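You operate a simulated robot arm through the tools that you are given. There is no shell and no other tool. Be economical: measure what you need, move in short steps, check, and stop when the job is done.

You are at the controls of a simulated robot arm. One attempt, no reset.

TASK
Try the 15 and 20 gauges on the grey rack's grey panel and set the slider to grey.
Fine: leave that panel in its rack; put both gauges back; leave the third gauge. Set down upright: what you pick out.
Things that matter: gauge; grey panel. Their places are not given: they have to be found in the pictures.

The check looks at the end state, three seconds after you hand in, the way a careful person would. Anything else that was tipped, shoved, dropped, spilled or broken makes it a failure.

THE ROBOT
A 7-joint arm with a two-finger parallel gripper, fixed in place. Base frame: the origin is at the foot of the arm, x ahead of it, y to its left, z up; the work surface is at about z = 0.9. Readings come in m, rad, newtons and seconds.
With the tool pointing down near the work surface it reaches from about 0.24 to 0.68 m from the base axis. Its first joint turns from -1.152 to 1.152 rad. Payload 2.4 kg.
The tool frame sits at the grasp point between the pads (the TCP): z along the fingers, y along the line on which they close. The tips reach 0.03 m beyond it. Largest opening 0.094 m; finger width 0.028, thickness 0.01; the body of the gripper, 0.05 by 0.096 m, starts 0.055 m behind the TCP.
Orientation is that of the tool frame in the base frame, as [roll, pitch, yaw] about the fixed x, y, z axes, in that order (R = Rz(yaw) Ry(pitch) Rx(roll)). With the fingers straight down and closing along the base's y, the tool's x points along the base's -x, its y along +y and its z along -z.

THE INTERFACE
- The arm moves only by the tool play_rows. Its argument "deltas" is a list of rows, each a list of 7 numbers: the shift along the tool's x, y, z in m, then the turn, a rotation vector about the tool's x, y, z in rad, then the opening, from 0 (shut) to 1 (fully open). In form: [[x, y, z, ax, ay, az, hand], ...]. A call has 1 to 20 rows; each row is the pose to reach, as a shift and turn from the pose commanded when the call began, along the tool's axes at that moment. Rows are played at 5 a second. More than 0.05 m and 0.15 rad between two rows, or a gripper value outside its range, and nothing of the call is played. Where a pose cannot be reached the arm comes as near as it can. A force on the tool above 90 N (or 10 N above the force at the start of the call, whichever is more), or a blocked arm, ends the call early, and 0.2 s more pass. Each finger travels about 0.153 m/s and halts on what it meets, pressing with about 37 N; the grip force reading is that of the motor and also rises with nothing between the fingers. The clock runs only during rows and for 0.2 s after the last one: add rows that repeat a pose to give the fingers time. The reply holds the time, the measured pose of the TCP, the force on the tool along the base axes, the opening and the grip force, in the units named above and with some noise, with the torque about the TCP (base axes, N m) and any sound that the robot's microphone picked up.
- Cameras (640 x 400 px; columns grow to the right, rows downward): "scene" is fixed at [0.0432, 0.4725, 1.4658]; the picture's right is [-0.73, -0.68, 0.00], its down [-0.25, 0.27, -0.93] and it looks along [0.64, -0.68, -0.36] (base axes); focal length 291 px, centre (320, 200). "wrist" rides on the gripper at [0.076, 0.014, -0.102] in the tool frame; the picture's right is [-0.18, 0.98, 0.00], its down [-0.75, -0.14, -0.64] and it looks along [-0.63, -0.12, 0.77] (tool axes); focal length 243 px, centre (320, 200).
- camera(camera): a new picture of that camera. No time passes.
- locate(camera, pixels): for up to 12 pixels [column, row] of the newest picture of that camera ("zoom" is the newest enlarged one), the place [x, y, z] in the base frame of the surface seen there, good to about 0.003 m. No time passes.
- zoom(camera, box): a new picture of the part [left, top, right, bottom] of that camera's present view, enlarged. No time passes.
- close_job(): hands the job in; it is judged then, once.

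Go step by step. Measure first, check grasps and placings, and put right what went wrong. The budget is 80 turns and 34 pictures, counting those below and the enlarged ones. Unless the task says otherwise, let go and move clear before handing in, and close with one line.

The tools are called after "Emit:" by a JSON object that holds its "op" and its "data". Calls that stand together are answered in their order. play_rows: Moves the arm, as the interface text tells. Its arguments: {"type":"object","properties":{"deltas":{"type":"array","items":{"type":"array","items":{"type":"number"}}}},"required":["deltas"]} The other tools are called the same way: camera (camera) takes a picture; locate (camera, pixels) gives the place of the surface under pixels of a picture; zoom (camera, box) takes an enlarged picture of a part of a camera's view; close_job () hands the job in.

At the start:

```text
time: 0.0
eef_pos: [0.3587, -0.2021, 1.3193]
ee_rot: [-3.141, 0.0, 3.14]
wrist_force: [0.1, -0.3, -0.3]
wrist_torque: [-0.01, -0.03, 0.0]
opening: 0.0939
grasp_force: 0.0
```

scene: 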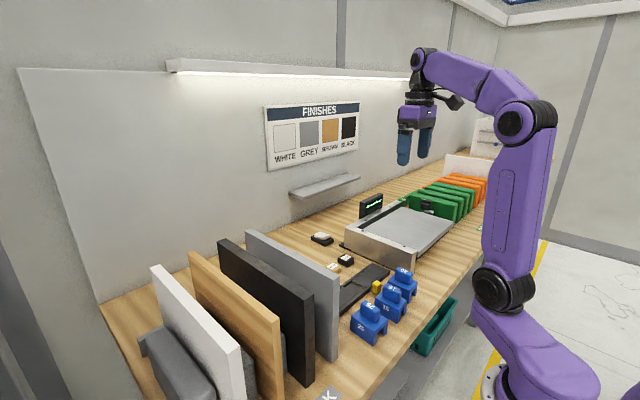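
wrist: 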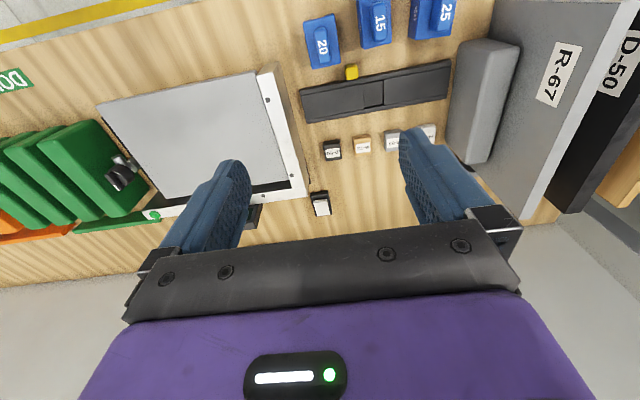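

The scene shows panels in a rack at left, blue gauges (about 400,280; 390,305; 370,325), and a dark slider rail with a yellow knob near (377,287). I'll zoom to read the labels.

Emit:
{"op": "zoom", "data": {"camera": "scene", "box": [300, 220, 460, 360]}}

Emit:
{"op": "zoom", "data": {"camera": "wrist", "box": [280, 0, 640, 225]}}

Emit:
{"op": "zoom", "data": {"camera": "scene", "box": [100, 200, 360, 400]}}

```text
2.86 times, centred on (380, 290) of scene
```

zoom: 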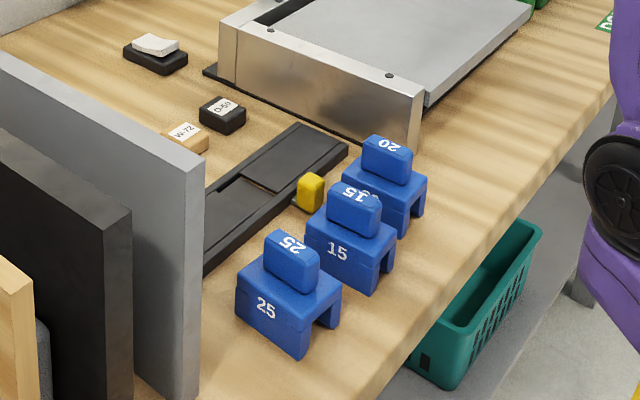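

```text
1.78 times, centred on (460, 112) of wrist
```

zoom: 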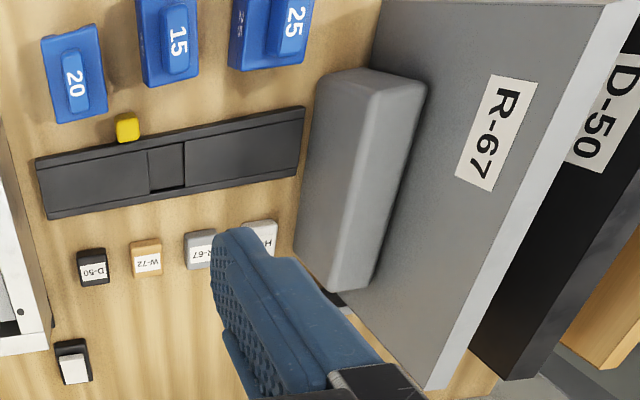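

```text
2.00 times, centred on (230, 300) of scene
```

zoom: 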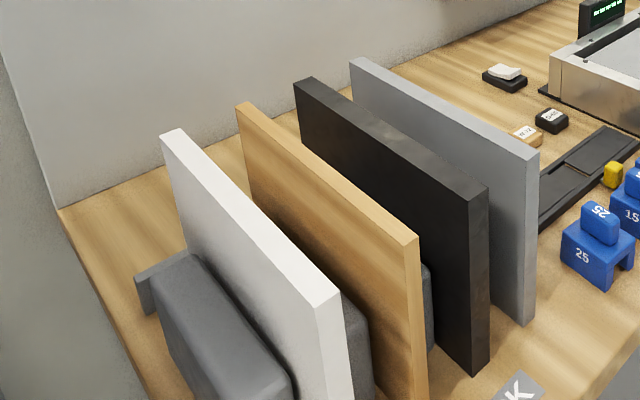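

Gauges are inverted-U forks with grip tabs; colour chips D-50, W-72, R-67, H-.. lie beside the slider rail. I'll measure the key points.

Emit:
{"op": "locate", "data": {"camera": "wrist", "pixels": [[321, 45], [376, 20], [440, 14], [351, 72], [333, 151], [362, 145], [391, 141], [428, 132], [374, 95], [303, 107], [448, 75], [335, 90]]}}

Emit:
{"op": "locate", "data": {"camera": "scene", "pixels": [[247, 232], [275, 248], [300, 262], [325, 274], [334, 277], [327, 280], [337, 278], [337, 320], [333, 355], [300, 292], [220, 242], [310, 295]]}}

Emit:
{"op": "locate", "data": {"camera": "scene", "pixels": [[403, 271], [402, 282], [390, 290], [392, 298], [373, 308], [373, 322], [377, 287], [377, 283], [411, 298], [396, 315], [378, 338], [363, 330]]}}

```text
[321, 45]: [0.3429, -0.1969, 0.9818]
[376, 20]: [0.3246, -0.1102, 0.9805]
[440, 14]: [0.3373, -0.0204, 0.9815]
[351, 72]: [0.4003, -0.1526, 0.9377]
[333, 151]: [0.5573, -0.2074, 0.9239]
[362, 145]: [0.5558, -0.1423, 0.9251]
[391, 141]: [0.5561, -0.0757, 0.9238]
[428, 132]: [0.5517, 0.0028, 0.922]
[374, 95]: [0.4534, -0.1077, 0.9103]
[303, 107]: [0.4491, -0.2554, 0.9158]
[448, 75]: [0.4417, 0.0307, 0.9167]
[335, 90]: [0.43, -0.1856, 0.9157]
```

```text
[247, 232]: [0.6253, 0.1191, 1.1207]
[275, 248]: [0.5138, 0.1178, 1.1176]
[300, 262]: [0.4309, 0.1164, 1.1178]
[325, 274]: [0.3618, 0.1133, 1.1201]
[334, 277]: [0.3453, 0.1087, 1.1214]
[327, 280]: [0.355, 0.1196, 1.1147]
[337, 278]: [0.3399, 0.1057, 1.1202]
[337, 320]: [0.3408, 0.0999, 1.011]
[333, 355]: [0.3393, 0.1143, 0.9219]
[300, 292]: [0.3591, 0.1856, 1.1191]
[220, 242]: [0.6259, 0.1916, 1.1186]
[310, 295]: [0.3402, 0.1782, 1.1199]
```

```text
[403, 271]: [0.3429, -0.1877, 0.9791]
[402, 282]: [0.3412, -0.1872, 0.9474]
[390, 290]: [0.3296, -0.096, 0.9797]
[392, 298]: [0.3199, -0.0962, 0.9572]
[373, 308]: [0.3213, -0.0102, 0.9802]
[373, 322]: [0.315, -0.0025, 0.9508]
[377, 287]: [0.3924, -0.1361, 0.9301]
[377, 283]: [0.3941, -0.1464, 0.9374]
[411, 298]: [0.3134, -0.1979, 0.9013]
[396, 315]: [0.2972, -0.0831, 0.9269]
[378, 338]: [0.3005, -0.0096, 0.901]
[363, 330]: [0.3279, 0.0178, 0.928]
```

The panel top is at z≈1.12, x 0.34–0.63, y≈0.11, and the gauge tabs sit at y≈-0.19/-0.10/-0.01 with slots running along x, already parallel to the panel. I'll lower the hand for a closer view of the slider and gauges.

Emit:
{"op": "play_rows", "data": {"deltas": [[0.015, 0.02, 0.035, 0, 0, 0, 1], [0.03, 0.04, 0.07, 0, 0, 0, 1], [0.045, 0.06, 0.11, 0, 0, 0, 1], [0.06, 0.08, 0.15, 0, 0, 0, 1], [0.06, 0.08, 0.15, 0, 0, 0, 1]]}}

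Emit:
{"op": "camera", "data": {"camera": "wrist"}}

```text
time: 1.2
eef_pos: [0.3007, -0.1201, 1.1679]
ee_rot: [-3.141, -0.001, -3.141]
wrist_force: [0.0, -0.3, 0.4]
wrist_torque: [0.02, 0.04, -0.01]
opening: 0.0941
grasp_force: 0.1
```

```text
28 pictures are left
```

wrist: 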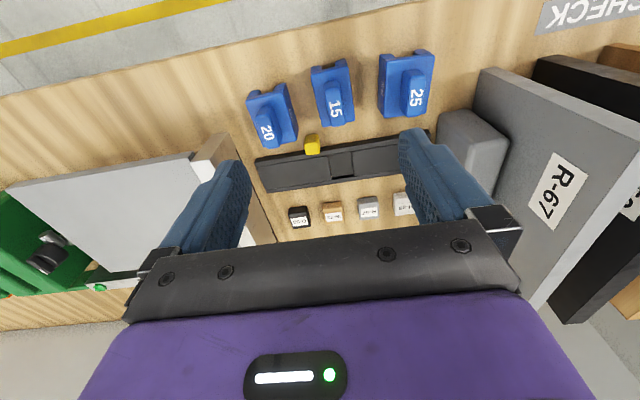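

Emit:
{"op": "zoom", "data": {"camera": "wrist", "box": [240, 40, 450, 235]}}

Emit:
{"op": "locate", "data": {"camera": "wrist", "pixels": [[335, 100], [327, 95], [343, 95], [333, 70], [316, 68], [350, 66], [347, 124], [265, 115], [273, 90], [312, 138], [335, 152], [353, 151]]}}

```text
2.05 times, centred on (345, 138) of wrist
```

zoom: 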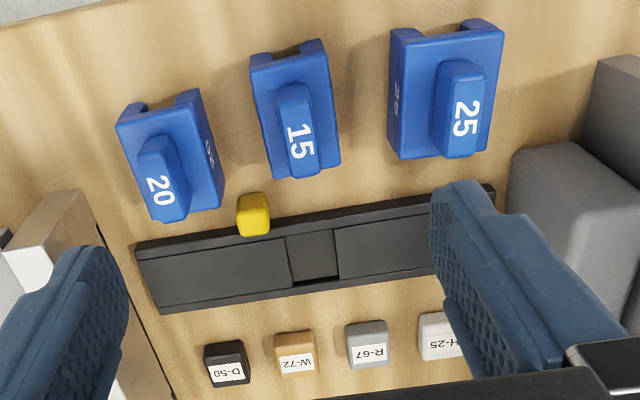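

```text
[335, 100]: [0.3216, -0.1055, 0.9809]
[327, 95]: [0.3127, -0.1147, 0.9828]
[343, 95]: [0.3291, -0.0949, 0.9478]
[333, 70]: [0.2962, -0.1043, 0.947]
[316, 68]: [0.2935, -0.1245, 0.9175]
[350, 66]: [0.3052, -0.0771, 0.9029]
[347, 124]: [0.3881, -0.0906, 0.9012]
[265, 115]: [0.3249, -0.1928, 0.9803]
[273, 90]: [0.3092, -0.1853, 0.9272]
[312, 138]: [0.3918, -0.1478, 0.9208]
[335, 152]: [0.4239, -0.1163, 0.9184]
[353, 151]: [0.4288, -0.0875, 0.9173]
```

I need a clearer picture of the slider mechanism before pushing it, so I'll zoom in tight from both cameras.

Emit:
{"op": "zoom", "data": {"camera": "scene", "box": [335, 245, 415, 315]}}

Emit:
{"op": "zoom", "data": {"camera": "wrist", "box": [250, 120, 410, 220]}}

Emit:
{"op": "locate", "data": {"camera": "wrist", "pixels": [[299, 214], [332, 208], [367, 205], [402, 203], [258, 165], [400, 142], [270, 192], [345, 165], [307, 135], [320, 148], [312, 153], [290, 160]]}}

```text
5.71 times, centred on (375, 280) of scene
```

zoom: 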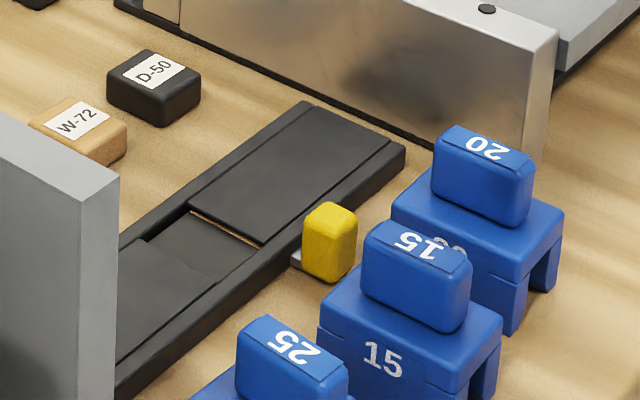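

```text
4.00 times, centred on (330, 170) of wrist
```

zoom: 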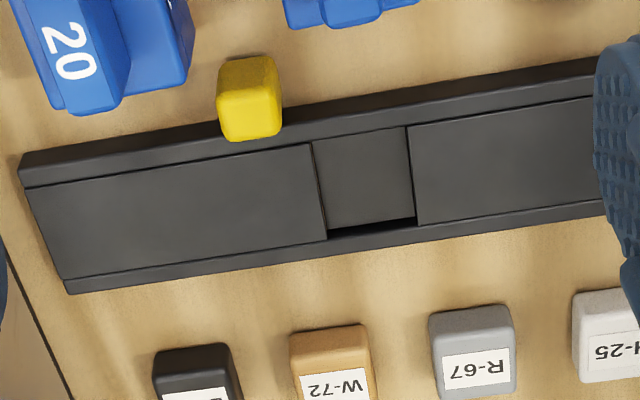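

```text
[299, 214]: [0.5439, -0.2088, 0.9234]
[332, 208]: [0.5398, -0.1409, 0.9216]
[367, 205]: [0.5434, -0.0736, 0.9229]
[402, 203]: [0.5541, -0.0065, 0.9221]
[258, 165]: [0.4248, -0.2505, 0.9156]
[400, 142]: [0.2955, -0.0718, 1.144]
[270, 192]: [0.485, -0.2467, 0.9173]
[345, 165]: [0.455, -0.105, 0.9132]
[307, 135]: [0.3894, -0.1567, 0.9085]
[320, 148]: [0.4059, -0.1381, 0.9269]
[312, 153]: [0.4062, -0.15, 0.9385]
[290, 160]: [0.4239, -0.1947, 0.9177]
```

The yellow knob drives a strip under two covers with a viewing window around y≈-0.10. I'll handle the gauges first and measure the tab edges and panel near edge for the grasp.

Emit:
{"op": "locate", "data": {"camera": "wrist", "pixels": [[328, 90], [337, 88], [343, 122], [334, 125], [262, 113], [270, 110], [278, 144], [266, 145], [325, 84], [338, 81], [312, 70], [343, 63]]}}

Emit:
{"op": "zoom", "data": {"camera": "scene", "box": [340, 262, 430, 350]}}

Emit:
{"op": "locate", "data": {"camera": "wrist", "pixels": [[478, 72], [500, 71], [560, 98], [600, 118], [630, 140], [530, 60], [536, 70], [489, 70], [320, 120], [352, 90], [300, 130], [250, 105]]}}

```text
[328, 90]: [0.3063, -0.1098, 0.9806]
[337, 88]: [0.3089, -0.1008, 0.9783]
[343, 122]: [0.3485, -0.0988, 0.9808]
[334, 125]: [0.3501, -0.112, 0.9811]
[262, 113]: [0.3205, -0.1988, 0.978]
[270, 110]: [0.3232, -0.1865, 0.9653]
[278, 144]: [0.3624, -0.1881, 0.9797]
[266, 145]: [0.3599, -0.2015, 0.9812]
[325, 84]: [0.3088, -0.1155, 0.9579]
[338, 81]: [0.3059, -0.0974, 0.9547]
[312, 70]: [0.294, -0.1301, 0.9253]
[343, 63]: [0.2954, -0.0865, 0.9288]
```

```text
4.55 times, centred on (385, 306) of scene
```

zoom: 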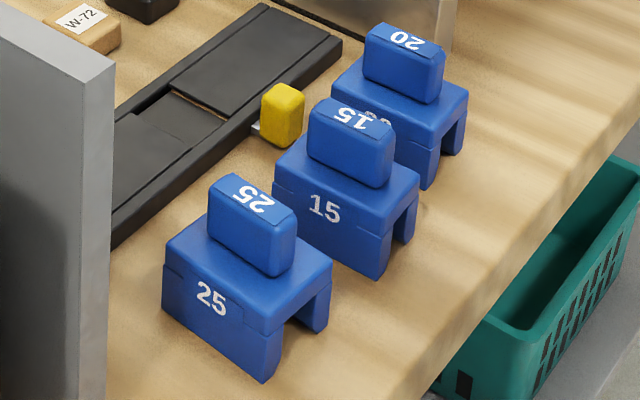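

```text
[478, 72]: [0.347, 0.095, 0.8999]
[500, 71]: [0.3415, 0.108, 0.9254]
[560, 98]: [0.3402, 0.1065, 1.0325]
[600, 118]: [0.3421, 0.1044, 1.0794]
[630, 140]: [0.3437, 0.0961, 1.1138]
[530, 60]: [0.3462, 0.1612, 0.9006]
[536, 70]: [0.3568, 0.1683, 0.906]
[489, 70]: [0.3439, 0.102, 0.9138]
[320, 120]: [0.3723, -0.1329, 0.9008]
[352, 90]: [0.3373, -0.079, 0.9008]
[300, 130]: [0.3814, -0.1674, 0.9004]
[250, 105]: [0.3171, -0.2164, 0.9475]
```

Tab 15 is centred at (0.328, -0.105), top z 0.981, with no yaw. I'm descending on it with the hand half open.

Emit:
{"op": "play_rows", "data": {"deltas": [[-0.014, 0.008, 0.045, 0, 0, 0, 0.6], [-0.027, 0.0145, 0.09, 0, 0, 0, 0.55], [-0.027, 0.0145, 0.13, 0, 0, 0, 0.55], [-0.027, 0.0145, 0.16, 0, 0, 0, 0.55], [-0.027, 0.0145, 0.175, 0, 0, 0, 0.55], [-0.027, 0.0145, 0.183, 0, 0, 0, 0.55], [-0.027, 0.0145, 0.183, 0, 0, 0, 0.55]]}}

Emit:
{"op": "camera", "data": {"camera": "wrist"}}

```text
time: 2.8
eef_pos: [0.3261, -0.1079, 0.9873]
ee_rot: [-3.141, -0.001, 3.142]
wrist_force: [-0.2, -0.2, 0.3]
wrist_torque: [0.02, 0.0, 0.01]
opening: 0.0517
grasp_force: 0.0
```

```text
23 pictures are left
```

wrist: 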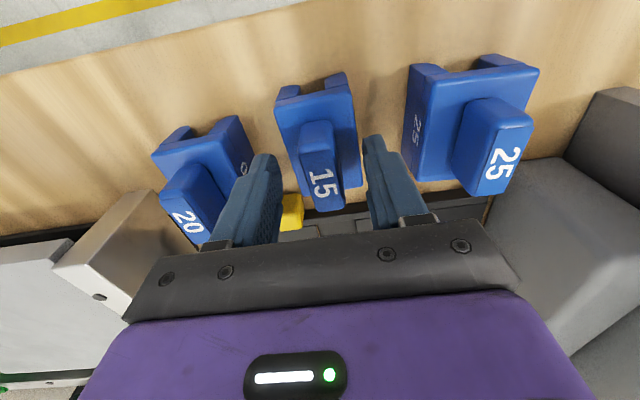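

The fingers straddle tab 15 at (320,165). I'm going 3 mm lower and closing.

Emit:
{"op": "play_rows", "data": {"deltas": [[0, 0.0015, 0.003, 0, 0, 0, 0.55], [0, 0.0015, 0.003, 0, 0, 0, 0.35], [0, 0.0015, 0.003, 0, 0, 0, 0.2], [0, 0.0015, 0.003, 0, 0, 0, 0.1], [0, 0.0015, 0.003, 0, 0, 0, 0.0], [0, 0.0015, 0.003, 0, 0, 0, 0.0]]}}

```text
time: 4.2
eef_pos: [0.3254, -0.1062, 0.9855]
ee_rot: [-3.139, 0.004, -3.14]
wrist_force: [-2.2, 2.1, 40.3]
wrist_torque: [0.09, 0.19, 0.53]
opening: 0.0203
grasp_force: 37.5
```

It's gripped at 0.020 m. The 40 N upward force suggests the tips touch the gauge shoulder, so I'll lift gently and check.

Emit:
{"op": "play_rows", "data": {"deltas": [[0, 0, -0.01, 0, 0, 0, 0], [0, 0, -0.04, 0, 0, 0, 0], [0, 0, -0.08, 0, 0, 0, 0], [0, 0, -0.12, 0, 0, 0, 0], [0, 0, -0.165, 0, 0, 0, 0], [0, 0, -0.21, 0, 0, 0, 0], [0, 0, -0.25, 0, 0, 0, 0], [0, 0, -0.25, 0, 0, 0, 0]]}}

Emit:
{"op": "camera", "data": {"camera": "scene"}}

```text
time: 6.0
eef_pos: [0.3257, -0.1074, 1.2321]
ee_rot: [-3.141, 0.001, 3.141]
wrist_force: [0.1, -0.1, -1.3]
wrist_torque: [0.01, 0.02, -0.02]
opening: 0.019
grasp_force: 37.2
```

```text
22 pictures are left
```

scene: 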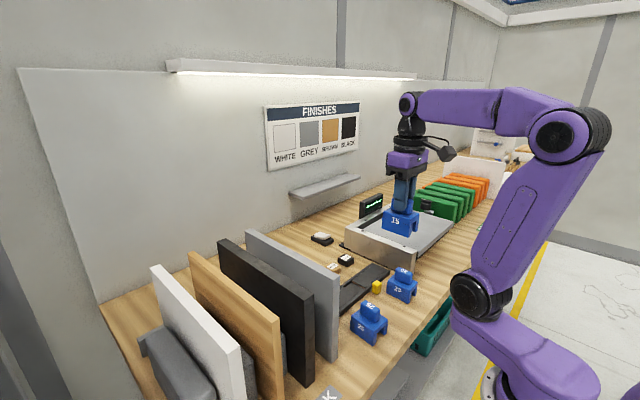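

Gauge 15 is held level above the panel height. Now I'll zoom on the panel's top end to get its edges accurately.

Emit:
{"op": "zoom", "data": {"camera": "scene", "box": [280, 240, 350, 300]}}

```text
6.67 times, centred on (315, 270) of scene
```

zoom: 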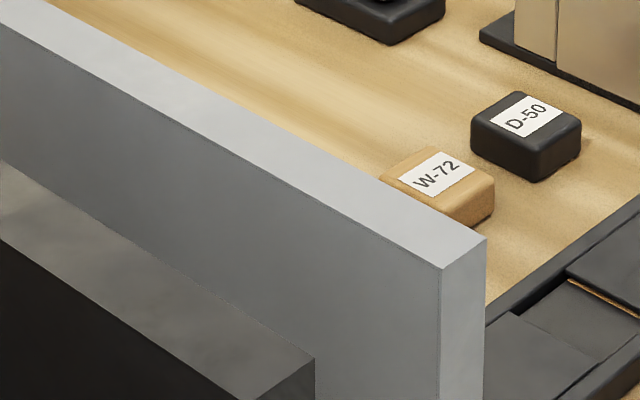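

Emit:
{"op": "locate", "data": {"camera": "zoom", "pixels": [[445, 290], [482, 260], [445, 340], [482, 330], [434, 261], [478, 236], [335, 206], [370, 183], [200, 133], [235, 110], [80, 65], [112, 45]]}}

```text
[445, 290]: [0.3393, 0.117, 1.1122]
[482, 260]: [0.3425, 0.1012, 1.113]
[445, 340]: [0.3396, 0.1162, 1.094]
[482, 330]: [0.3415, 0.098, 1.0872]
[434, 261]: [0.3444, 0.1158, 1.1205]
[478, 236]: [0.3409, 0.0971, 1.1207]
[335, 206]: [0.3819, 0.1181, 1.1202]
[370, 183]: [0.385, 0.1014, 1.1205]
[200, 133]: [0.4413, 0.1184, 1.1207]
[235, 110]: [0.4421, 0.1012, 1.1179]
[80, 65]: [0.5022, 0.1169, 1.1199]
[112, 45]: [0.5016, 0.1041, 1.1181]
```

The panel's top spans y≈0.099–0.118 (about 19 mm thick, centre 0.109). I'm carrying gauge 15 above it at x≈0.40.

Emit:
{"op": "play_rows", "data": {"deltas": [[-0.012, 0.036, -0.005, 0, 0, 0, 0], [-0.025, 0.072, -0.01, 0, 0, 0, 0], [-0.037, 0.108, -0.01, 0, 0, 0, 0], [-0.05, 0.144, -0.01, 0, 0, 0, 0], [-0.062, 0.18, -0.01, 0, 0, 0, 0], [-0.07, 0.205, -0.01, 0, 0, 0, 0], [-0.074, 0.215, 0, 0, 0, 0, 0], [-0.074, 0.215, 0.01, 0, 0, 0, 0], [-0.074, 0.215, 0.01, 0, 0, 0, 0]]}}

Emit:
{"op": "zoom", "data": {"camera": "scene", "box": [240, 180, 370, 290]}}

```text
time: 8.0
eef_pos: [0.4006, 0.1077, 1.2222]
ee_rot: [-3.141, -0.002, 3.141]
wrist_force: [0.1, -0.1, -0.7]
wrist_torque: [-0.01, 0.01, 0.05]
opening: 0.0193
grasp_force: 36.6
```

```text
3.64 times, centred on (305, 235) of scene
```

zoom: 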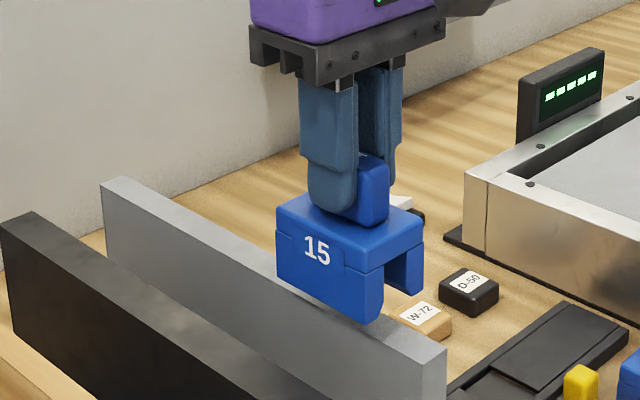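

The gauge is aligned above the panel's top edge. I'm lowering in small steps until it contacts.

Emit:
{"op": "play_rows", "data": {"deltas": [[0, 0, 0.006, 0, 0, 0, 0], [0, 0, 0.012, 0, 0, 0, 0], [0, 0, 0.015, 0, 0, 0, 0], [0, 0, 0.017, 0, 0, 0, 0], [0, 0, 0.018, 0, 0, 0, 0], [0, 0, 0.018, 0, 0, 0, 0]]}}

```text
time: 9.4
eef_pos: [0.3997, 0.1077, 1.2051]
ee_rot: [3.141, 0.001, -3.141]
wrist_force: [0.5, -0.3, -0.5]
wrist_torque: [0.02, 0.02, 0.02]
opening: 0.0194
grasp_force: 37.1
```

Emit:
{"op": "play_rows", "data": {"deltas": [[0, 0, 0.001, 0, 0, 0, 0], [0, 0, 0.002, 0, 0, 0, 0], [0, 0, 0.0025, 0, 0, 0, 0], [0, 0, 0.0025, 0, 0, 0, 0]]}}

Emit:
{"op": "zoom", "data": {"camera": "scene", "box": [240, 180, 370, 290]}}

```text
time: 10.4
eef_pos: [0.4001, 0.1085, 1.2027]
ee_rot: [3.14, 0.001, -3.14]
wrist_force: [0.2, 0.5, -1.7]
wrist_torque: [0.03, 0.02, -0.01]
opening: 0.019
grasp_force: 37.3
```

```text
3.64 times, centred on (305, 235) of scene
```

zoom: 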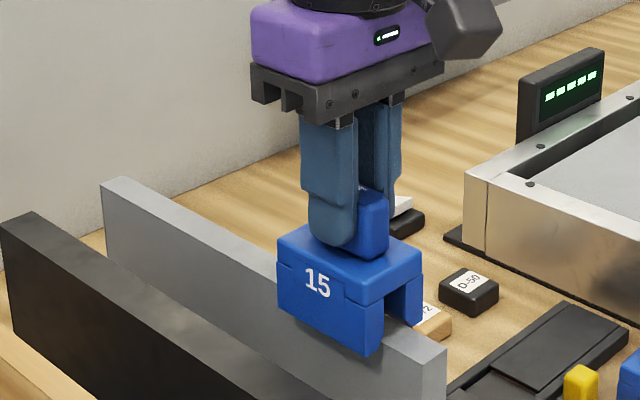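

There's no contact force yet and the gauge looks just at the edge. I'll continue down in 1 mm steps.

Emit:
{"op": "play_rows", "data": {"deltas": [[0, 0, 0.001, 0, 0, 0, 0], [0, 0, 0.002, 0, 0, 0, 0], [0, 0, 0.003, 0, 0, 0, 0], [0, 0, 0.003, 0, 0, 0, 0]]}}

```text
time: 11.4
eef_pos: [0.4002, 0.1083, 1.2005]
ee_rot: [-3.141, 0.001, 3.141]
wrist_force: [0.2, -1.0, -1.3]
wrist_torque: [-0.04, -0.01, 0.0]
opening: 0.0192
grasp_force: 37.0
```

Emit:
{"op": "play_rows", "data": {"deltas": [[0, 0, 0.0015, 0, 0, 0, 0], [0, 0, 0.003, 0, 0, 0, 0], [0, 0, 0.0045, 0, 0, 0, 0], [0, 0, 0.006, 0, 0, 0, 0], [0, 0, 0.006, 0, 0, 0, 0]]}}

Emit:
{"op": "zoom", "data": {"camera": "scene", "box": [240, 180, 370, 290]}}

```text
time: 12.6
eef_pos: [0.3992, 0.1109, 1.1982]
ee_rot: [3.139, 0.012, -3.141]
wrist_force: [-7.0, -2.0, 61.3]
wrist_torque: [-0.14, 0.98, -0.04]
opening: 0.0194
grasp_force: 37.2
```

```text
3.64 times, centred on (305, 235) of scene
```

zoom: 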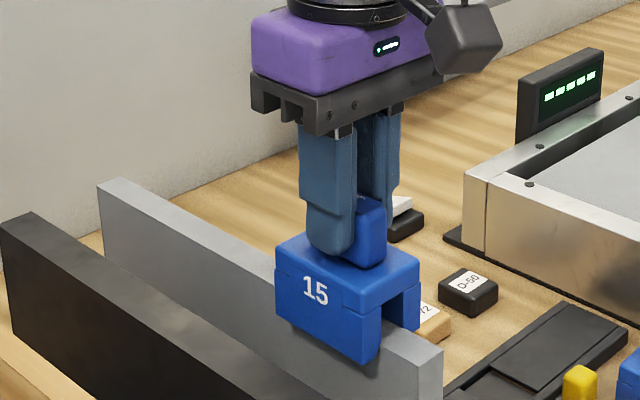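

Gauge 15 stopped with 61 N about 7 mm down (in the lead-in), so it doesn't go on: the panel is thicker than 15. I'm lifting off and checking that the panel stays in place.

Emit:
{"op": "play_rows", "data": {"deltas": [[0, 0, -0.004, 0, 0, 0, 0], [0, 0, -0.01, 0, 0, 0, 0], [0, 0, -0.02, 0, 0, 0, 0], [0, 0, -0.035, 0, 0, 0, 0], [0, 0, -0.05, 0, 0, 0, 0], [0, 0, -0.05, 0, 0, 0, 0]]}}

Emit:
{"op": "zoom", "data": {"camera": "scene", "box": [220, 170, 370, 300]}}

```text
time: 14.0
eef_pos: [0.4003, 0.1097, 1.244]
ee_rot: [3.14, 0.0, -3.141]
wrist_force: [-0.7, 0.8, -1.9]
wrist_torque: [0.0, -0.02, -0.01]
opening: 0.0197
grasp_force: 37.1
```

```text
3.08 times, centred on (295, 235) of scene
```

zoom: 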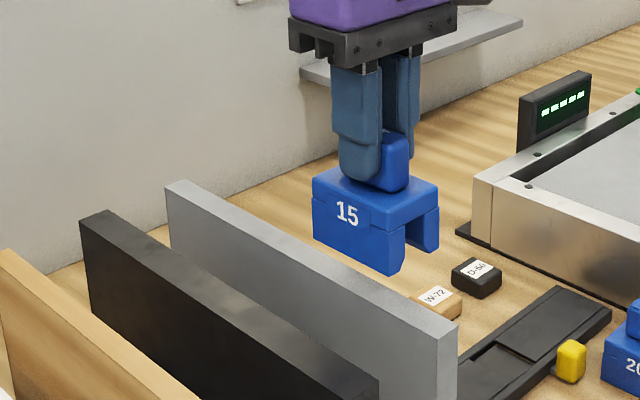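

The panel is undisturbed. I'm returning gauge 15 to its original spot.

Emit:
{"op": "play_rows", "data": {"deltas": [[0.012, -0.036, 0, 0, 0, 0, 0], [0.025, -0.072, 0, 0, 0, 0, 0], [0.037, -0.108, 0, 0, 0, 0, 0], [0.05, -0.144, 0, 0, 0, 0, 0], [0.062, -0.18, 0, 0, 0, 0, 0], [0.07, -0.205, 0, 0, 0, 0, 0], [0.074, -0.215, 0.03, 0, 0, 0, 0], [0.074, -0.215, 0.075, 0, 0, 0, 0], [0.074, -0.215, 0.12, 0, 0, 0, 0], [0.074, -0.215, 0.165, 0, 0, 0, 0], [0.074, -0.215, 0.205, 0, 0, 0, 0], [0.074, -0.215, 0.235, 0, 0, 0, 0], [0.074, -0.215, 0.246, 0, 0, 0, 0], [0.074, -0.215, 0.251, 0, 0, 0, 0], [0.074, -0.215, 0.251, 0, 0, 0, 0]]}}

```text
time: 17.2
eef_pos: [0.3257, -0.1074, 0.9936]
ee_rot: [3.14, 0.001, 3.141]
wrist_force: [-0.1, -0.6, -1.1]
wrist_torque: [-0.03, 0.0, -0.02]
opening: 0.0193
grasp_force: 36.9
```

Emit:
{"op": "play_rows", "data": {"deltas": [[0, 0, 0.002, 0, 0, 0, 0], [0, 0, 0.004, 0, 0, 0, 0], [0, 0, 0.006, 0, 0, 0, 0], [0, 0, 0.007, 0, 0, 0, 0], [0, 0, 0.007, 0, 0, 0, 0]]}}

```text
time: 18.4
eef_pos: [0.3257, -0.106, 0.9864]
ee_rot: [3.141, 0.001, -3.142]
wrist_force: [0.3, 1.2, -1.0]
wrist_torque: [0.0, 0.01, -0.01]
opening: 0.0194
grasp_force: 36.6
```

Emit:
{"op": "play_rows", "data": {"deltas": [[0, 0, 0.001, 0, 0, 0, 0], [0, 0, 0.002, 0, 0, 0, 0], [0, 0, 0.003, 0, 0, 0, 0], [0, 0, 0.003, 0, 0, 0, 0]]}}

```text
time: 19.4
eef_pos: [0.3251, -0.1062, 0.9845]
ee_rot: [3.141, 0.002, 3.14]
wrist_force: [-13.5, 3.6, 48.4]
wrist_torque: [0.14, -0.72, 0.13]
opening: 0.0197
grasp_force: 36.8
```

It's in contact with the table at 0.9845. I'll ease the pressure, open, and rise.

Emit:
{"op": "play_rows", "data": {"deltas": [[0, 0, -0.0015, 0, 0, 0, 0.1], [0, 0, -0.0015, 0, 0, 0, 0.3], [0, 0, -0.0015, 0, 0, 0, 0.5], [0, 0, -0.0015, 0, 0, 0, 0.55], [0, 0, -0.02, 0, 0, 0, 0.55], [0, 0, -0.06, 0, 0, 0, 0.55], [0, 0, -0.1, 0, 0, 0, 0.55], [0, 0, -0.1, 0, 0, 0, 0.55]]}}

Emit:
{"op": "camera", "data": {"camera": "wrist"}}

```text
time: 21.2
eef_pos: [0.3281, -0.106, 1.0852]
ee_rot: [3.141, 0.0, -3.141]
wrist_force: [0.6, -0.1, -0.7]
wrist_torque: [0.02, 0.01, -0.02]
opening: 0.0515
grasp_force: 0.1
```

```text
16 pictures are left
```

wrist: 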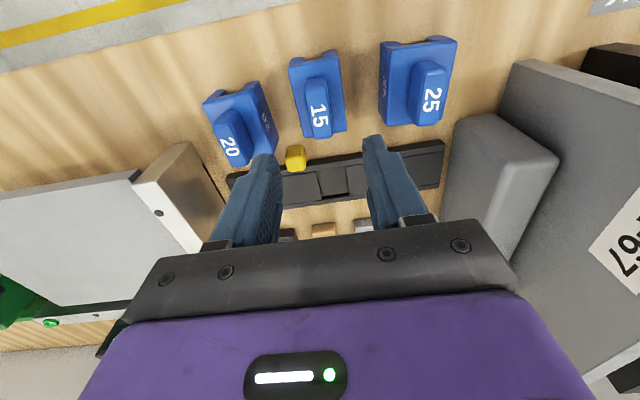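

Gauge 15 stands back in its place at (317,90). Next I'll re-measure tab 20, at about (230,140).

Emit:
{"op": "locate", "data": {"camera": "wrist", "pixels": [[218, 117], [230, 113], [246, 155], [233, 162], [224, 132], [238, 128], [230, 148], [242, 143], [206, 103], [258, 84], [312, 95], [320, 120]]}}

Emit:
{"op": "zoom", "data": {"camera": "wrist", "box": [190, 60, 290, 180]}}

```text
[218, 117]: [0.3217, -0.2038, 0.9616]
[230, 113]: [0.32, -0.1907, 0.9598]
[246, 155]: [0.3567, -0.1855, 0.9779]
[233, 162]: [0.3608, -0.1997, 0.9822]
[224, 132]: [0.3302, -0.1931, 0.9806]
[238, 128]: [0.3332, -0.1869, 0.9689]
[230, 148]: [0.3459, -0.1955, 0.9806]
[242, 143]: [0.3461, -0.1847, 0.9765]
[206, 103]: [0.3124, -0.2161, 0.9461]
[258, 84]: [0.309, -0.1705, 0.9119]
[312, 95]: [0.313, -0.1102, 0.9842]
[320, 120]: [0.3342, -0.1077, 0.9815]
```

```text
3.33 times, centred on (240, 120) of wrist
```

zoom: 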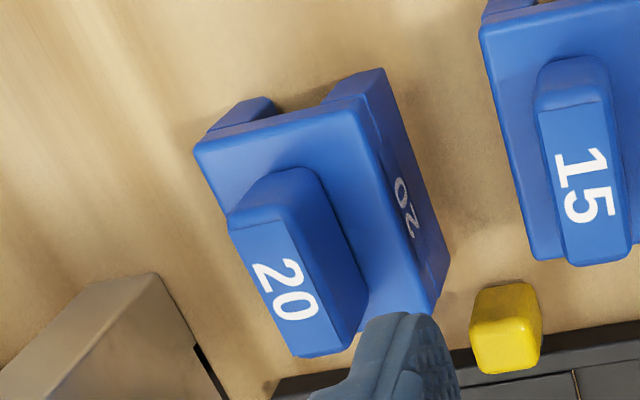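

Emit:
{"op": "locate", "data": {"camera": "zoom", "pixels": [[235, 232], [292, 212], [355, 338], [300, 350], [252, 270], [320, 270], [207, 152], [352, 108], [375, 150], [430, 280], [340, 330], [285, 330]]}}

```text
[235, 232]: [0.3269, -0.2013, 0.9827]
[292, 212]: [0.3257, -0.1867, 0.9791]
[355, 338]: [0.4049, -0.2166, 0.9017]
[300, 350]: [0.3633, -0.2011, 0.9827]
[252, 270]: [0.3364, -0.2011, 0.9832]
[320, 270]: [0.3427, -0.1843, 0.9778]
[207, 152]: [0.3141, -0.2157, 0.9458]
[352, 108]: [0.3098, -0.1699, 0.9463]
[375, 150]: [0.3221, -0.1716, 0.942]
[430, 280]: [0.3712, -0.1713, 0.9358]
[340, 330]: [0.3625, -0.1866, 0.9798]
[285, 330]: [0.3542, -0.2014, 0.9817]
```

Tab 20 is centred at (0.343, -0.193) with no yaw. I'll check the neighbouring metal box's clearance.

Emit:
{"op": "locate", "data": {"camera": "wrist", "pixels": [[182, 145], [150, 165], [137, 180], [205, 235], [218, 198], [195, 180]]}}

```text
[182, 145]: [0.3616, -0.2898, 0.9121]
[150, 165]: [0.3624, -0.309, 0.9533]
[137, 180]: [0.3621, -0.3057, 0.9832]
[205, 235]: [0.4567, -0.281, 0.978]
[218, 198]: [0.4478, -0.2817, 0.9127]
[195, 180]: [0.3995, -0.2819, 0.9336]
```

Clearance is fine (the box is at y < -0.281). I'm moving over tab 20, descending and closing.

Emit:
{"op": "play_rows", "data": {"deltas": [[-0.007, -0.044, 0, 0, 0, 0, 0.55], [-0.015, -0.087, 0, 0, 0, 0, 0.55], [-0.015, -0.087, 0.04, 0, 0, 0, 0.55], [-0.015, -0.087, 0.075, 0, 0, 0, 0.55], [-0.015, -0.087, 0.092, 0, 0, 0, 0.55], [-0.015, -0.087, 0.097, 0, 0, 0, 0.55], [-0.015, -0.087, 0.097, 0, 0, 0, 0.55], [-0.015, -0.087, 0.097, 0, 0, 0, 0.3], [-0.015, -0.087, 0.097, 0, 0, 0, 0.15], [-0.015, -0.087, 0.097, 0, 0, 0, 0.0], [-0.015, -0.087, 0.097, 0, 0, 0, 0.0]]}}

```text
time: 23.6
eef_pos: [0.3403, -0.1933, 0.987]
ee_rot: [3.141, -0.001, 3.14]
wrist_force: [-0.6, 0.6, 0.6]
wrist_torque: [0.03, -0.01, 0.02]
opening: 0.0193
grasp_force: 36.7
```

Gripped without force. I'm lifting and carrying it to above the panel.

Emit:
{"op": "play_rows", "data": {"deltas": [[0, 0, -0.02, 0, 0, 0, 0], [0, 0, -0.065, 0, 0, 0, 0], [0, 0, -0.11, 0, 0, 0, 0], [0, 0, -0.155, 0, 0, 0, 0], [0, 0, -0.2, 0, 0, 0, 0], [0, 0, -0.245, 0, 0, 0, 0], [-0.01, 0.04, -0.252, 0, 0, 0, 0], [-0.02, 0.085, -0.252, 0, 0, 0, 0], [-0.03, 0.13, -0.252, 0, 0, 0, 0], [-0.04, 0.175, -0.252, 0, 0, 0, 0], [-0.05, 0.22, -0.252, 0, 0, 0, 0], [-0.057, 0.265, -0.252, 0, 0, 0, 0], [-0.059, 0.295, -0.252, 0, 0, 0, 0], [-0.059, 0.3026, -0.252, 0, 0, 0, 0], [-0.059, 0.3026, -0.24, 0, 0, 0, 0], [-0.059, 0.3026, -0.23, 0, 0, 0, 0], [-0.059, 0.3026, -0.23, 0, 0, 0, 0]]}}

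Emit:
{"op": "zoom", "data": {"camera": "scene", "box": [240, 180, 370, 290]}}

```text
time: 27.2
eef_pos: [0.4001, 0.1094, 1.2158]
ee_rot: [-3.141, 0.0, 3.14]
wrist_force: [-1.0, -0.3, -1.6]
wrist_torque: [0.0, -0.01, 0.02]
opening: 0.0195
grasp_force: 36.2
```

```text
3.64 times, centred on (305, 235) of scene
```

zoom: 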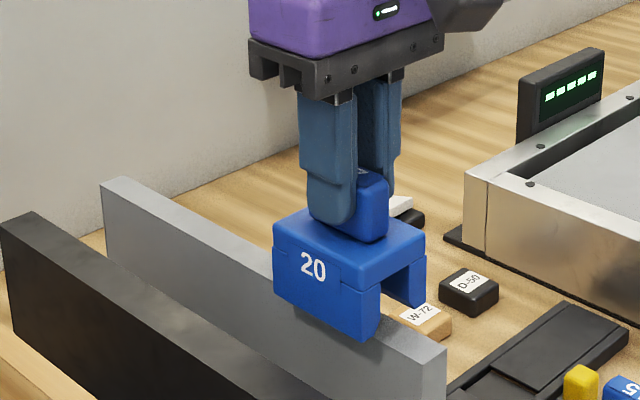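

Aligned; I'm lowering gauge 20 in small steps.

Emit:
{"op": "play_rows", "data": {"deltas": [[0, 0, 0.005, 0, 0, 0, 0], [0, 0, 0.01, 0, 0, 0, 0], [0, 0, 0.013, 0, 0, 0, 0], [0, 0, 0.016, 0, 0, 0, 0], [0, 0, 0.018, 0, 0, 0, 0], [0, 0, 0.02, 0, 0, 0, 0], [0, 0, 0.02, 0, 0, 0, 0]]}}

```text
time: 28.8
eef_pos: [0.3995, 0.1097, 1.196]
ee_rot: [3.141, -0.001, -3.141]
wrist_force: [0.8, 0.6, -1.9]
wrist_torque: [-0.02, -0.03, 0.0]
opening: 0.0193
grasp_force: 36.7
```

Emit:
{"op": "play_rows", "data": {"deltas": [[0, 0, 0.002, 0, 0, 0, 0], [0, 0, 0.004, 0, 0, 0, 0], [0, 0, 0.006, 0, 0, 0, 0], [0, 0, 0.008, 0, 0, 0, 0], [0, 0, 0.008, 0, 0, 0, 0]]}}

```text
time: 30.0
eef_pos: [0.3996, 0.1094, 1.1884]
ee_rot: [3.141, 0.001, -3.14]
wrist_force: [-0.7, -0.8, -0.9]
wrist_torque: [-0.02, -0.01, -0.02]
opening: 0.0194
grasp_force: 36.7
```

Bottom is well below the panel top with no side force, so it's sliding on. I'll continue until it seats.

Emit:
{"op": "play_rows", "data": {"deltas": [[0, 0, 0.002, 0, 0, 0, 0], [0, 0, 0.004, 0, 0, 0, 0], [0, 0, 0.006, 0, 0, 0, 0], [0, 0, 0.008, 0, 0, 0, 0], [0, 0, 0.01, 0, 0, 0, 0], [0, 0, 0.01, 0, 0, 0, 0]]}}

Emit:
{"op": "zoom", "data": {"camera": "scene", "box": [240, 180, 370, 290]}}

```text
time: 31.4
eef_pos: [0.4008, 0.1096, 1.1788]
ee_rot: [-3.139, 0.0, -3.141]
wrist_force: [-0.3, -0.7, -1.6]
wrist_torque: [-0.04, -0.02, -0.01]
opening: 0.0195
grasp_force: 37.1
```

```text
3.64 times, centred on (305, 235) of scene
```

zoom: 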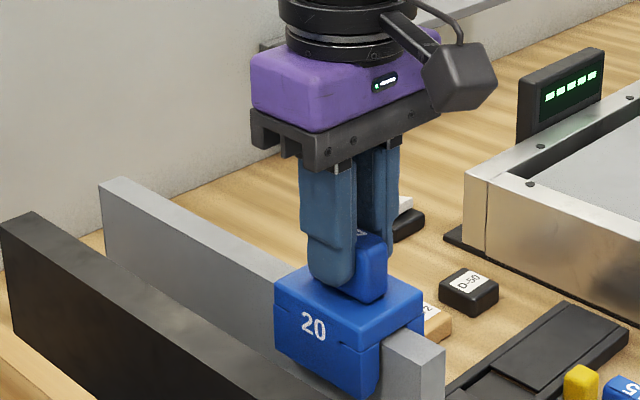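

The 20 gauge straddles the panel. A few more millimetres should bring it to contact.

Emit:
{"op": "play_rows", "data": {"deltas": [[0, 0, 0.0015, 0, 0, 0, 0], [0, 0, 0.003, 0, 0, 0, 0], [0, 0, 0.0045, 0, 0, 0, 0], [0, 0, 0.006, 0, 0, 0, 0], [0, 0, 0.006, 0, 0, 0, 0]]}}

```text
time: 32.6
eef_pos: [0.4004, 0.1098, 1.175]
ee_rot: [3.141, 0.008, -3.141]
wrist_force: [-8.5, -2.5, 48.1]
wrist_torque: [-0.13, 0.41, -0.03]
opening: 0.0194
grasp_force: 37.3
```

Gauge 20 goes fully on and seats (48 N at z 1.175). I'm lifting straight off and carrying it back above its spot.

Emit:
{"op": "play_rows", "data": {"deltas": [[0, 0, -0.003, 0, 0, 0, 0], [0, 0, -0.015, 0, 0, 0, 0], [0, 0, -0.03, 0, 0, 0, 0], [0, 0, -0.05, 0, 0, 0, 0], [0, 0, -0.07, 0, 0, 0, 0], [0, 0, -0.075, 0, 0, 0, 0], [0.005, -0.03, -0.075, 0, 0, 0, 0], [0.012, -0.07, -0.075, 0, 0, 0, 0], [0.021, -0.115, -0.075, 0, 0, 0, 0], [0.03, -0.16, -0.075, 0, 0, 0, 0], [0.039, -0.205, -0.075, 0, 0, 0, 0], [0.05, -0.25, -0.075, 0, 0, 0, 0], [0.059, -0.29, -0.075, 0, 0, 0, 0], [0.059, -0.3026, -0.075, 0, 0, 0, 0], [0.059, -0.3026, -0.03, 0, 0, 0, 0], [0.059, -0.3026, 0.015, 0, 0, 0, 0], [0.059, -0.3026, 0.06, 0, 0, 0, 0], [0.059, -0.3026, 0.1, 0, 0, 0, 0], [0.059, -0.3026, 0.13, 0, 0, 0, 0], [0.059, -0.3026, 0.13, 0, 0, 0, 0]]}}

Emit:
{"op": "camera", "data": {"camera": "scene"}}

```text
time: 36.8
eef_pos: [0.3385, -0.194, 1.041]
ee_rot: [3.141, -0.001, 3.141]
wrist_force: [-0.1, 0.1, -0.8]
wrist_torque: [-0.03, 0.02, -0.01]
opening: 0.0194
grasp_force: 37.7
```

```text
12 pictures are left
```

scene: 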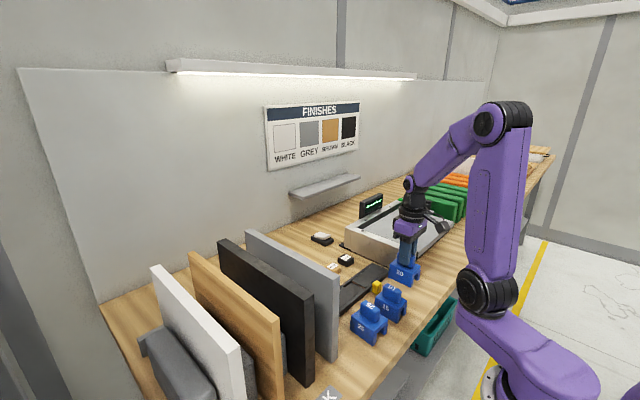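

All upright. I'm lowering gauge 20 to the table.

Emit:
{"op": "play_rows", "data": {"deltas": [[0, 0, 0.02, 0, 0, 0, 0], [0, 0, 0.04, 0, 0, 0, 0], [0, 0, 0.05, 0, 0, 0, 0], [0, 0, 0.054, 0, 0, 0, 0], [0, 0, 0.0555, 0, 0, 0, 0], [0, 0, 0.0565, 0, 0, 0, 0], [0, 0, 0.0565, 0, 0, 0, 0]]}}

```text
time: 38.4
eef_pos: [0.3399, -0.1927, 0.9847]
ee_rot: [3.14, -0.001, 3.141]
wrist_force: [-0.7, -0.1, -1.3]
wrist_torque: [-0.01, 0.02, 0.0]
opening: 0.0192
grasp_force: 36.7
```

Emit:
{"op": "play_rows", "data": {"deltas": [[0, 0, 0.001, 0, 0, 0, 0], [0, 0, 0.0015, 0, 0, 0, 0], [0, 0, 0.002, 0, 0, 0, 0], [0, 0, 0.002, 0, 0, 0, 0]]}}

```text
time: 39.4
eef_pos: [0.3407, -0.1938, 0.9847]
ee_rot: [-3.141, 0.004, 3.14]
wrist_force: [-10.3, -0.3, 42.3]
wrist_torque: [0.07, -0.39, 0.0]
opening: 0.0192
grasp_force: 36.9
```

On the table. I'm easing off, opening and rising, then looking at the slider.

Emit:
{"op": "play_rows", "data": {"deltas": [[0, 0, -0.0015, 0, 0, 0, 0.1], [0, 0, -0.0015, 0, 0, 0, 0.3], [0, 0, -0.0015, 0, 0, 0, 0.5], [0, 0, -0.0015, 0, 0, 0, 0.55], [0, 0, -0.02, 0, 0, 0, 0.55], [0, 0, -0.06, 0, 0, 0, 0.55], [0.015, 0.02, -0.1, 0, 0, 0, 0.55], [0.03, 0.05, -0.13, 0, 0, 0, 0.8], [0.035, 0.07, -0.16, 0, 0, 0, 1], [0.035, 0.07, -0.16, 0, 0, 0, 1]]}}

Emit:
{"op": "zoom", "data": {"camera": "wrist", "box": [220, 60, 440, 220]}}

```text
time: 41.6
eef_pos: [0.3075, -0.1222, 1.1441]
ee_rot: [-3.141, -0.002, 3.141]
wrist_force: [-0.5, 0.0, -0.5]
wrist_torque: [0.0, -0.01, 0.02]
opening: 0.0939
grasp_force: 0.1
```

```text
2.50 times, centred on (330, 140) of wrist
```

zoom: 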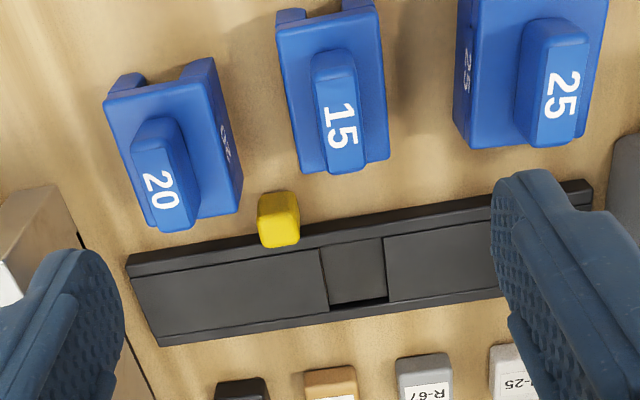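

Both gauges are back upright. Next I'll measure the knob (zoom 280,220), the rail edge and the window.

Emit:
{"op": "locate", "data": {"camera": "zoom", "pixels": [[263, 222], [295, 215], [280, 230], [266, 243], [297, 238], [278, 200], [320, 228], [240, 243], [200, 225], [375, 165], [355, 280], [350, 240]]}}

```text
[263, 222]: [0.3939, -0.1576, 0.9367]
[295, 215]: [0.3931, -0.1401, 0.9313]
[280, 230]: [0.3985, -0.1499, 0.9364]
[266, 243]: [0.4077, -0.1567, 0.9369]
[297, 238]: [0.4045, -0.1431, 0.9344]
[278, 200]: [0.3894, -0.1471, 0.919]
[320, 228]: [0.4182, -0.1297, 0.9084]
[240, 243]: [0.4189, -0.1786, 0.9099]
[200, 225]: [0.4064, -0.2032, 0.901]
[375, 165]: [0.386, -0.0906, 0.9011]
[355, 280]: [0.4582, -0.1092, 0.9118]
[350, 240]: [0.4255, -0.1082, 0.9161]
```

The knob is centred at (0.398, -0.149) with its top at 0.937. I'm moving above it, then descending with half-open fingers and closing.

Emit:
{"op": "play_rows", "data": {"deltas": [[-0.04, -0.01, 0.02, 0, 0, 0, 0.5], [-0.075, -0.02, 0.05, 0, 0, 0, 0.5], [-0.0913, -0.026, 0.09, 0, 0, 0, 0.5], [-0.0913, -0.026, 0.13, 0, 0, 0, 0.5], [-0.0913, -0.026, 0.165, 0, 0, 0, 0.5], [-0.0913, -0.026, 0.185, 0, 0, 0, 0.5], [-0.0913, -0.026, 0.191, 0, 0, 0, 0.5], [-0.0913, -0.026, 0.191, 0, 0, 0, 0.5]]}}

Emit:
{"op": "zoom", "data": {"camera": "scene", "box": [330, 220, 450, 320]}}

```text
time: 43.4
eef_pos: [0.3967, -0.1485, 0.954]
ee_rot: [-3.141, 0.001, 3.14]
wrist_force: [-0.3, 0.1, 0.5]
wrist_torque: [-0.04, -0.01, -0.03]
opening: 0.0469
grasp_force: 0.0
```

```text
4.00 times, centred on (390, 270) of scene
```

zoom: 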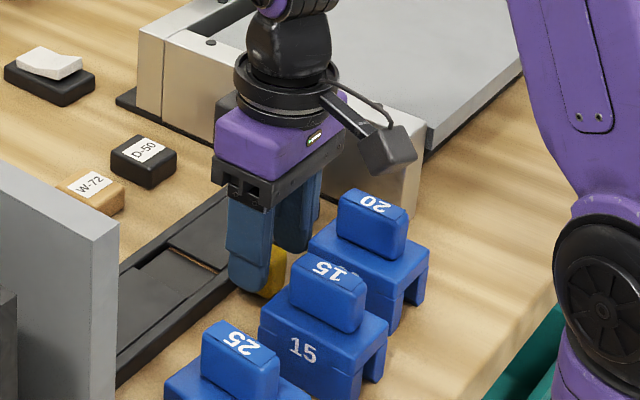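

The fingers straddle the knob. I'm closing, then sliding toward +y by 15 mm.

Emit:
{"op": "play_rows", "data": {"deltas": [[0, 0, 0, 0, 0, 0, 0.3], [0, 0, 0, 0, 0, 0, 0.15], [0, 0, 0, 0, 0, 0, 0.0], [0, 0, 0, 0, 0, 0, 0.0], [0, 0.005, 0, 0, 0, 0, 0.0], [0, 0.01, 0, 0, 0, 0, 0.0], [0, 0.015, 0, 0, 0, 0, 0.0], [0, 0.015, 0, 0, 0, 0, 0.0]]}}

Emit:
{"op": "zoom", "data": {"camera": "scene", "box": [330, 220, 450, 320]}}

```text
time: 45.2
eef_pos: [0.3948, -0.1339, 0.9533]
ee_rot: [-3.141, 0.001, -3.141]
wrist_force: [-4.0, 0.2, 21.0]
wrist_torque: [0.05, 1.01, -0.11]
opening: 0.0237
grasp_force: 45.0
```

```text
4.00 times, centred on (390, 270) of scene
```

zoom: 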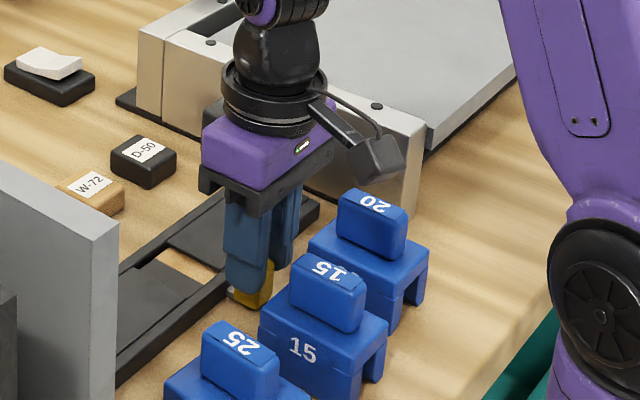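

The strip moves and a brown-toned patch enters the window (zoom 190,270). I'll continue +y another 20 mm and look again.

Emit:
{"op": "play_rows", "data": {"deltas": [[0, 0.005, 0, 0, 0, 0, 0.0], [0, 0.01, 0, 0, 0, 0, 0.0], [0, 0.015, 0, 0, 0, 0, 0.0], [0, 0.02, 0, 0, 0, 0, 0.0], [0, 0.02, 0, 0, 0, 0, 0.0]]}}

Emit:
{"op": "zoom", "data": {"camera": "scene", "box": [335, 240, 415, 300]}}

```text
time: 46.4
eef_pos: [0.3968, -0.1127, 0.9543]
ee_rot: [3.141, 0.0, 3.141]
wrist_force: [-9.8, 1.3, 30.9]
wrist_torque: [0.04, 0.15, -0.04]
opening: 0.0238
grasp_force: 45.0
```

```text
6.67 times, centred on (375, 270) of scene
```

zoom: 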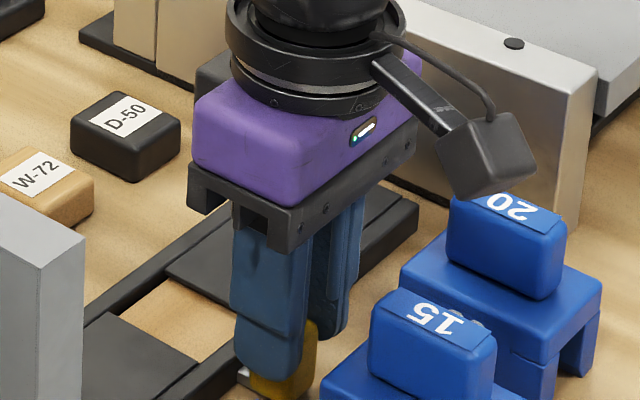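

The window now shows the brown patch fully. I'll go another ~32 mm toward grey.

Emit:
{"op": "play_rows", "data": {"deltas": [[0, 0.006, 0, 0, 0, 0, 0.0], [0, 0.012, 0, 0, 0, 0, 0.0], [0, 0.018, 0, 0, 0, 0, 0.0], [0, 0.024, 0, 0, 0, 0, 0.0], [0, 0.03, 0, 0, 0, 0, 0.0], [0, 0.032, 0, 0, 0, 0, 0.0], [0, 0.032, 0, 0, 0, 0, 0.0]]}}

Emit:
{"op": "zoom", "data": {"camera": "scene", "box": [335, 240, 415, 300]}}

```text
time: 48.0
eef_pos: [0.3976, -0.0811, 0.9527]
ee_rot: [-3.141, 0.0, -3.141]
wrist_force: [-5.2, -0.3, 2.4]
wrist_torque: [-0.04, -1.03, -0.02]
opening: 0.0238
grasp_force: 44.9
```

```text
6.67 times, centred on (375, 270) of scene
```

zoom: 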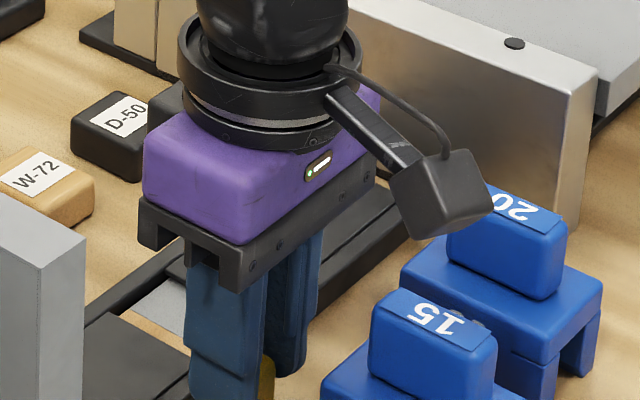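

Grey is appearing in the window (zoom 160,305), partly hidden. I'll release and rise to see it properly.

Emit:
{"op": "play_rows", "data": {"deltas": [[0, 0, 0, 0, 0, 0, 0.2], [0, 0, 0, 0, 0, 0, 0.4], [0, 0, 0, 0, 0, 0, 0.5], [0, 0, -0.03, 0, 0, 0, 0.5], [0, 0, -0.08, 0, 0, 0, 0.5], [0, 0, -0.12, 0, 0, 0, 0.5], [0.04, 0, -0.15, 0, 0, 0, 0.7], [0.08, 0, -0.18, 0, 0, 0, 1], [0.08, 0, -0.18, 0, 0, 0, 1]]}}

Emit:
{"op": "zoom", "data": {"camera": "wrist", "box": [220, 60, 420, 210]}}

Emit:
{"op": "zoom", "data": {"camera": "scene", "box": [335, 250, 405, 310]}}

```text
time: 50.0
eef_pos: [0.3164, -0.082, 1.1315]
ee_rot: [3.141, 0.0, 3.14]
wrist_force: [0.0, 0.2, -0.1]
wrist_torque: [-0.01, -0.03, 0.01]
opening: 0.0938
grasp_force: 0.0
```

```text
2.67 times, centred on (320, 135) of wrist
```

zoom: 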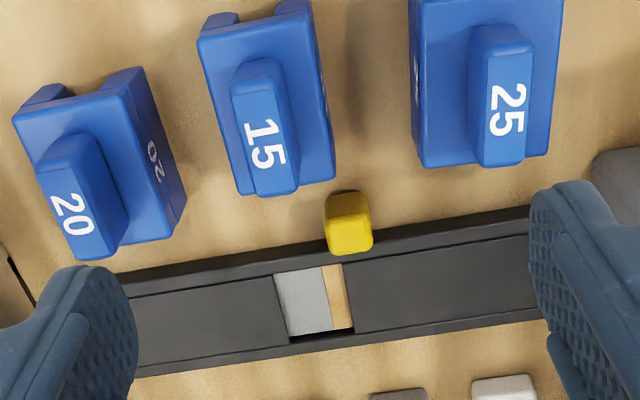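

```text
6.67 times, centred on (370, 280) of scene
```

zoom: 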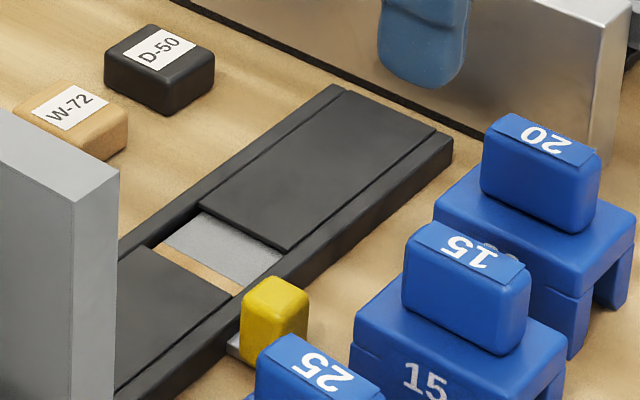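

The window shows grey but a brown sliver (zoom 335,295) remains on the +y side. I'll measure the window and patch edges.

Emit:
{"op": "locate", "data": {"camera": "zoom", "pixels": [[205, 208], [278, 252], [236, 293], [160, 245], [175, 262], [215, 283], [273, 285], [250, 290], [290, 285]]}}

Emit:
{"op": "locate", "data": {"camera": "wrist", "pixels": [[303, 171], [322, 168], [330, 167], [334, 166], [326, 178], [333, 146], [325, 145], [339, 143], [331, 142]]}}

```text
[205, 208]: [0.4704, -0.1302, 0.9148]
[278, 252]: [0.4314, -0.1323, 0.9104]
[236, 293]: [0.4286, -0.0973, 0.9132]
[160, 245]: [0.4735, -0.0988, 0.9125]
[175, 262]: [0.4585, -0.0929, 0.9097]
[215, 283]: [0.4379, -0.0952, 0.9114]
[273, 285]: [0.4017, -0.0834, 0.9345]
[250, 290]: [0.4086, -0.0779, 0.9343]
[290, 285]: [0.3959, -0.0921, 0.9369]
```

```text
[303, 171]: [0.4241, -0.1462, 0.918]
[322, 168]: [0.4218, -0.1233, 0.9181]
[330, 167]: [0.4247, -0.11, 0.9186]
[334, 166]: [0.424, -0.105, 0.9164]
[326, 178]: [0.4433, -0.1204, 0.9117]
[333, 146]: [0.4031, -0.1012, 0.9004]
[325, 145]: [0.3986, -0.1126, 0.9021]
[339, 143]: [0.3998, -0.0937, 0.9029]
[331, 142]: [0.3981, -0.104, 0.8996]
```

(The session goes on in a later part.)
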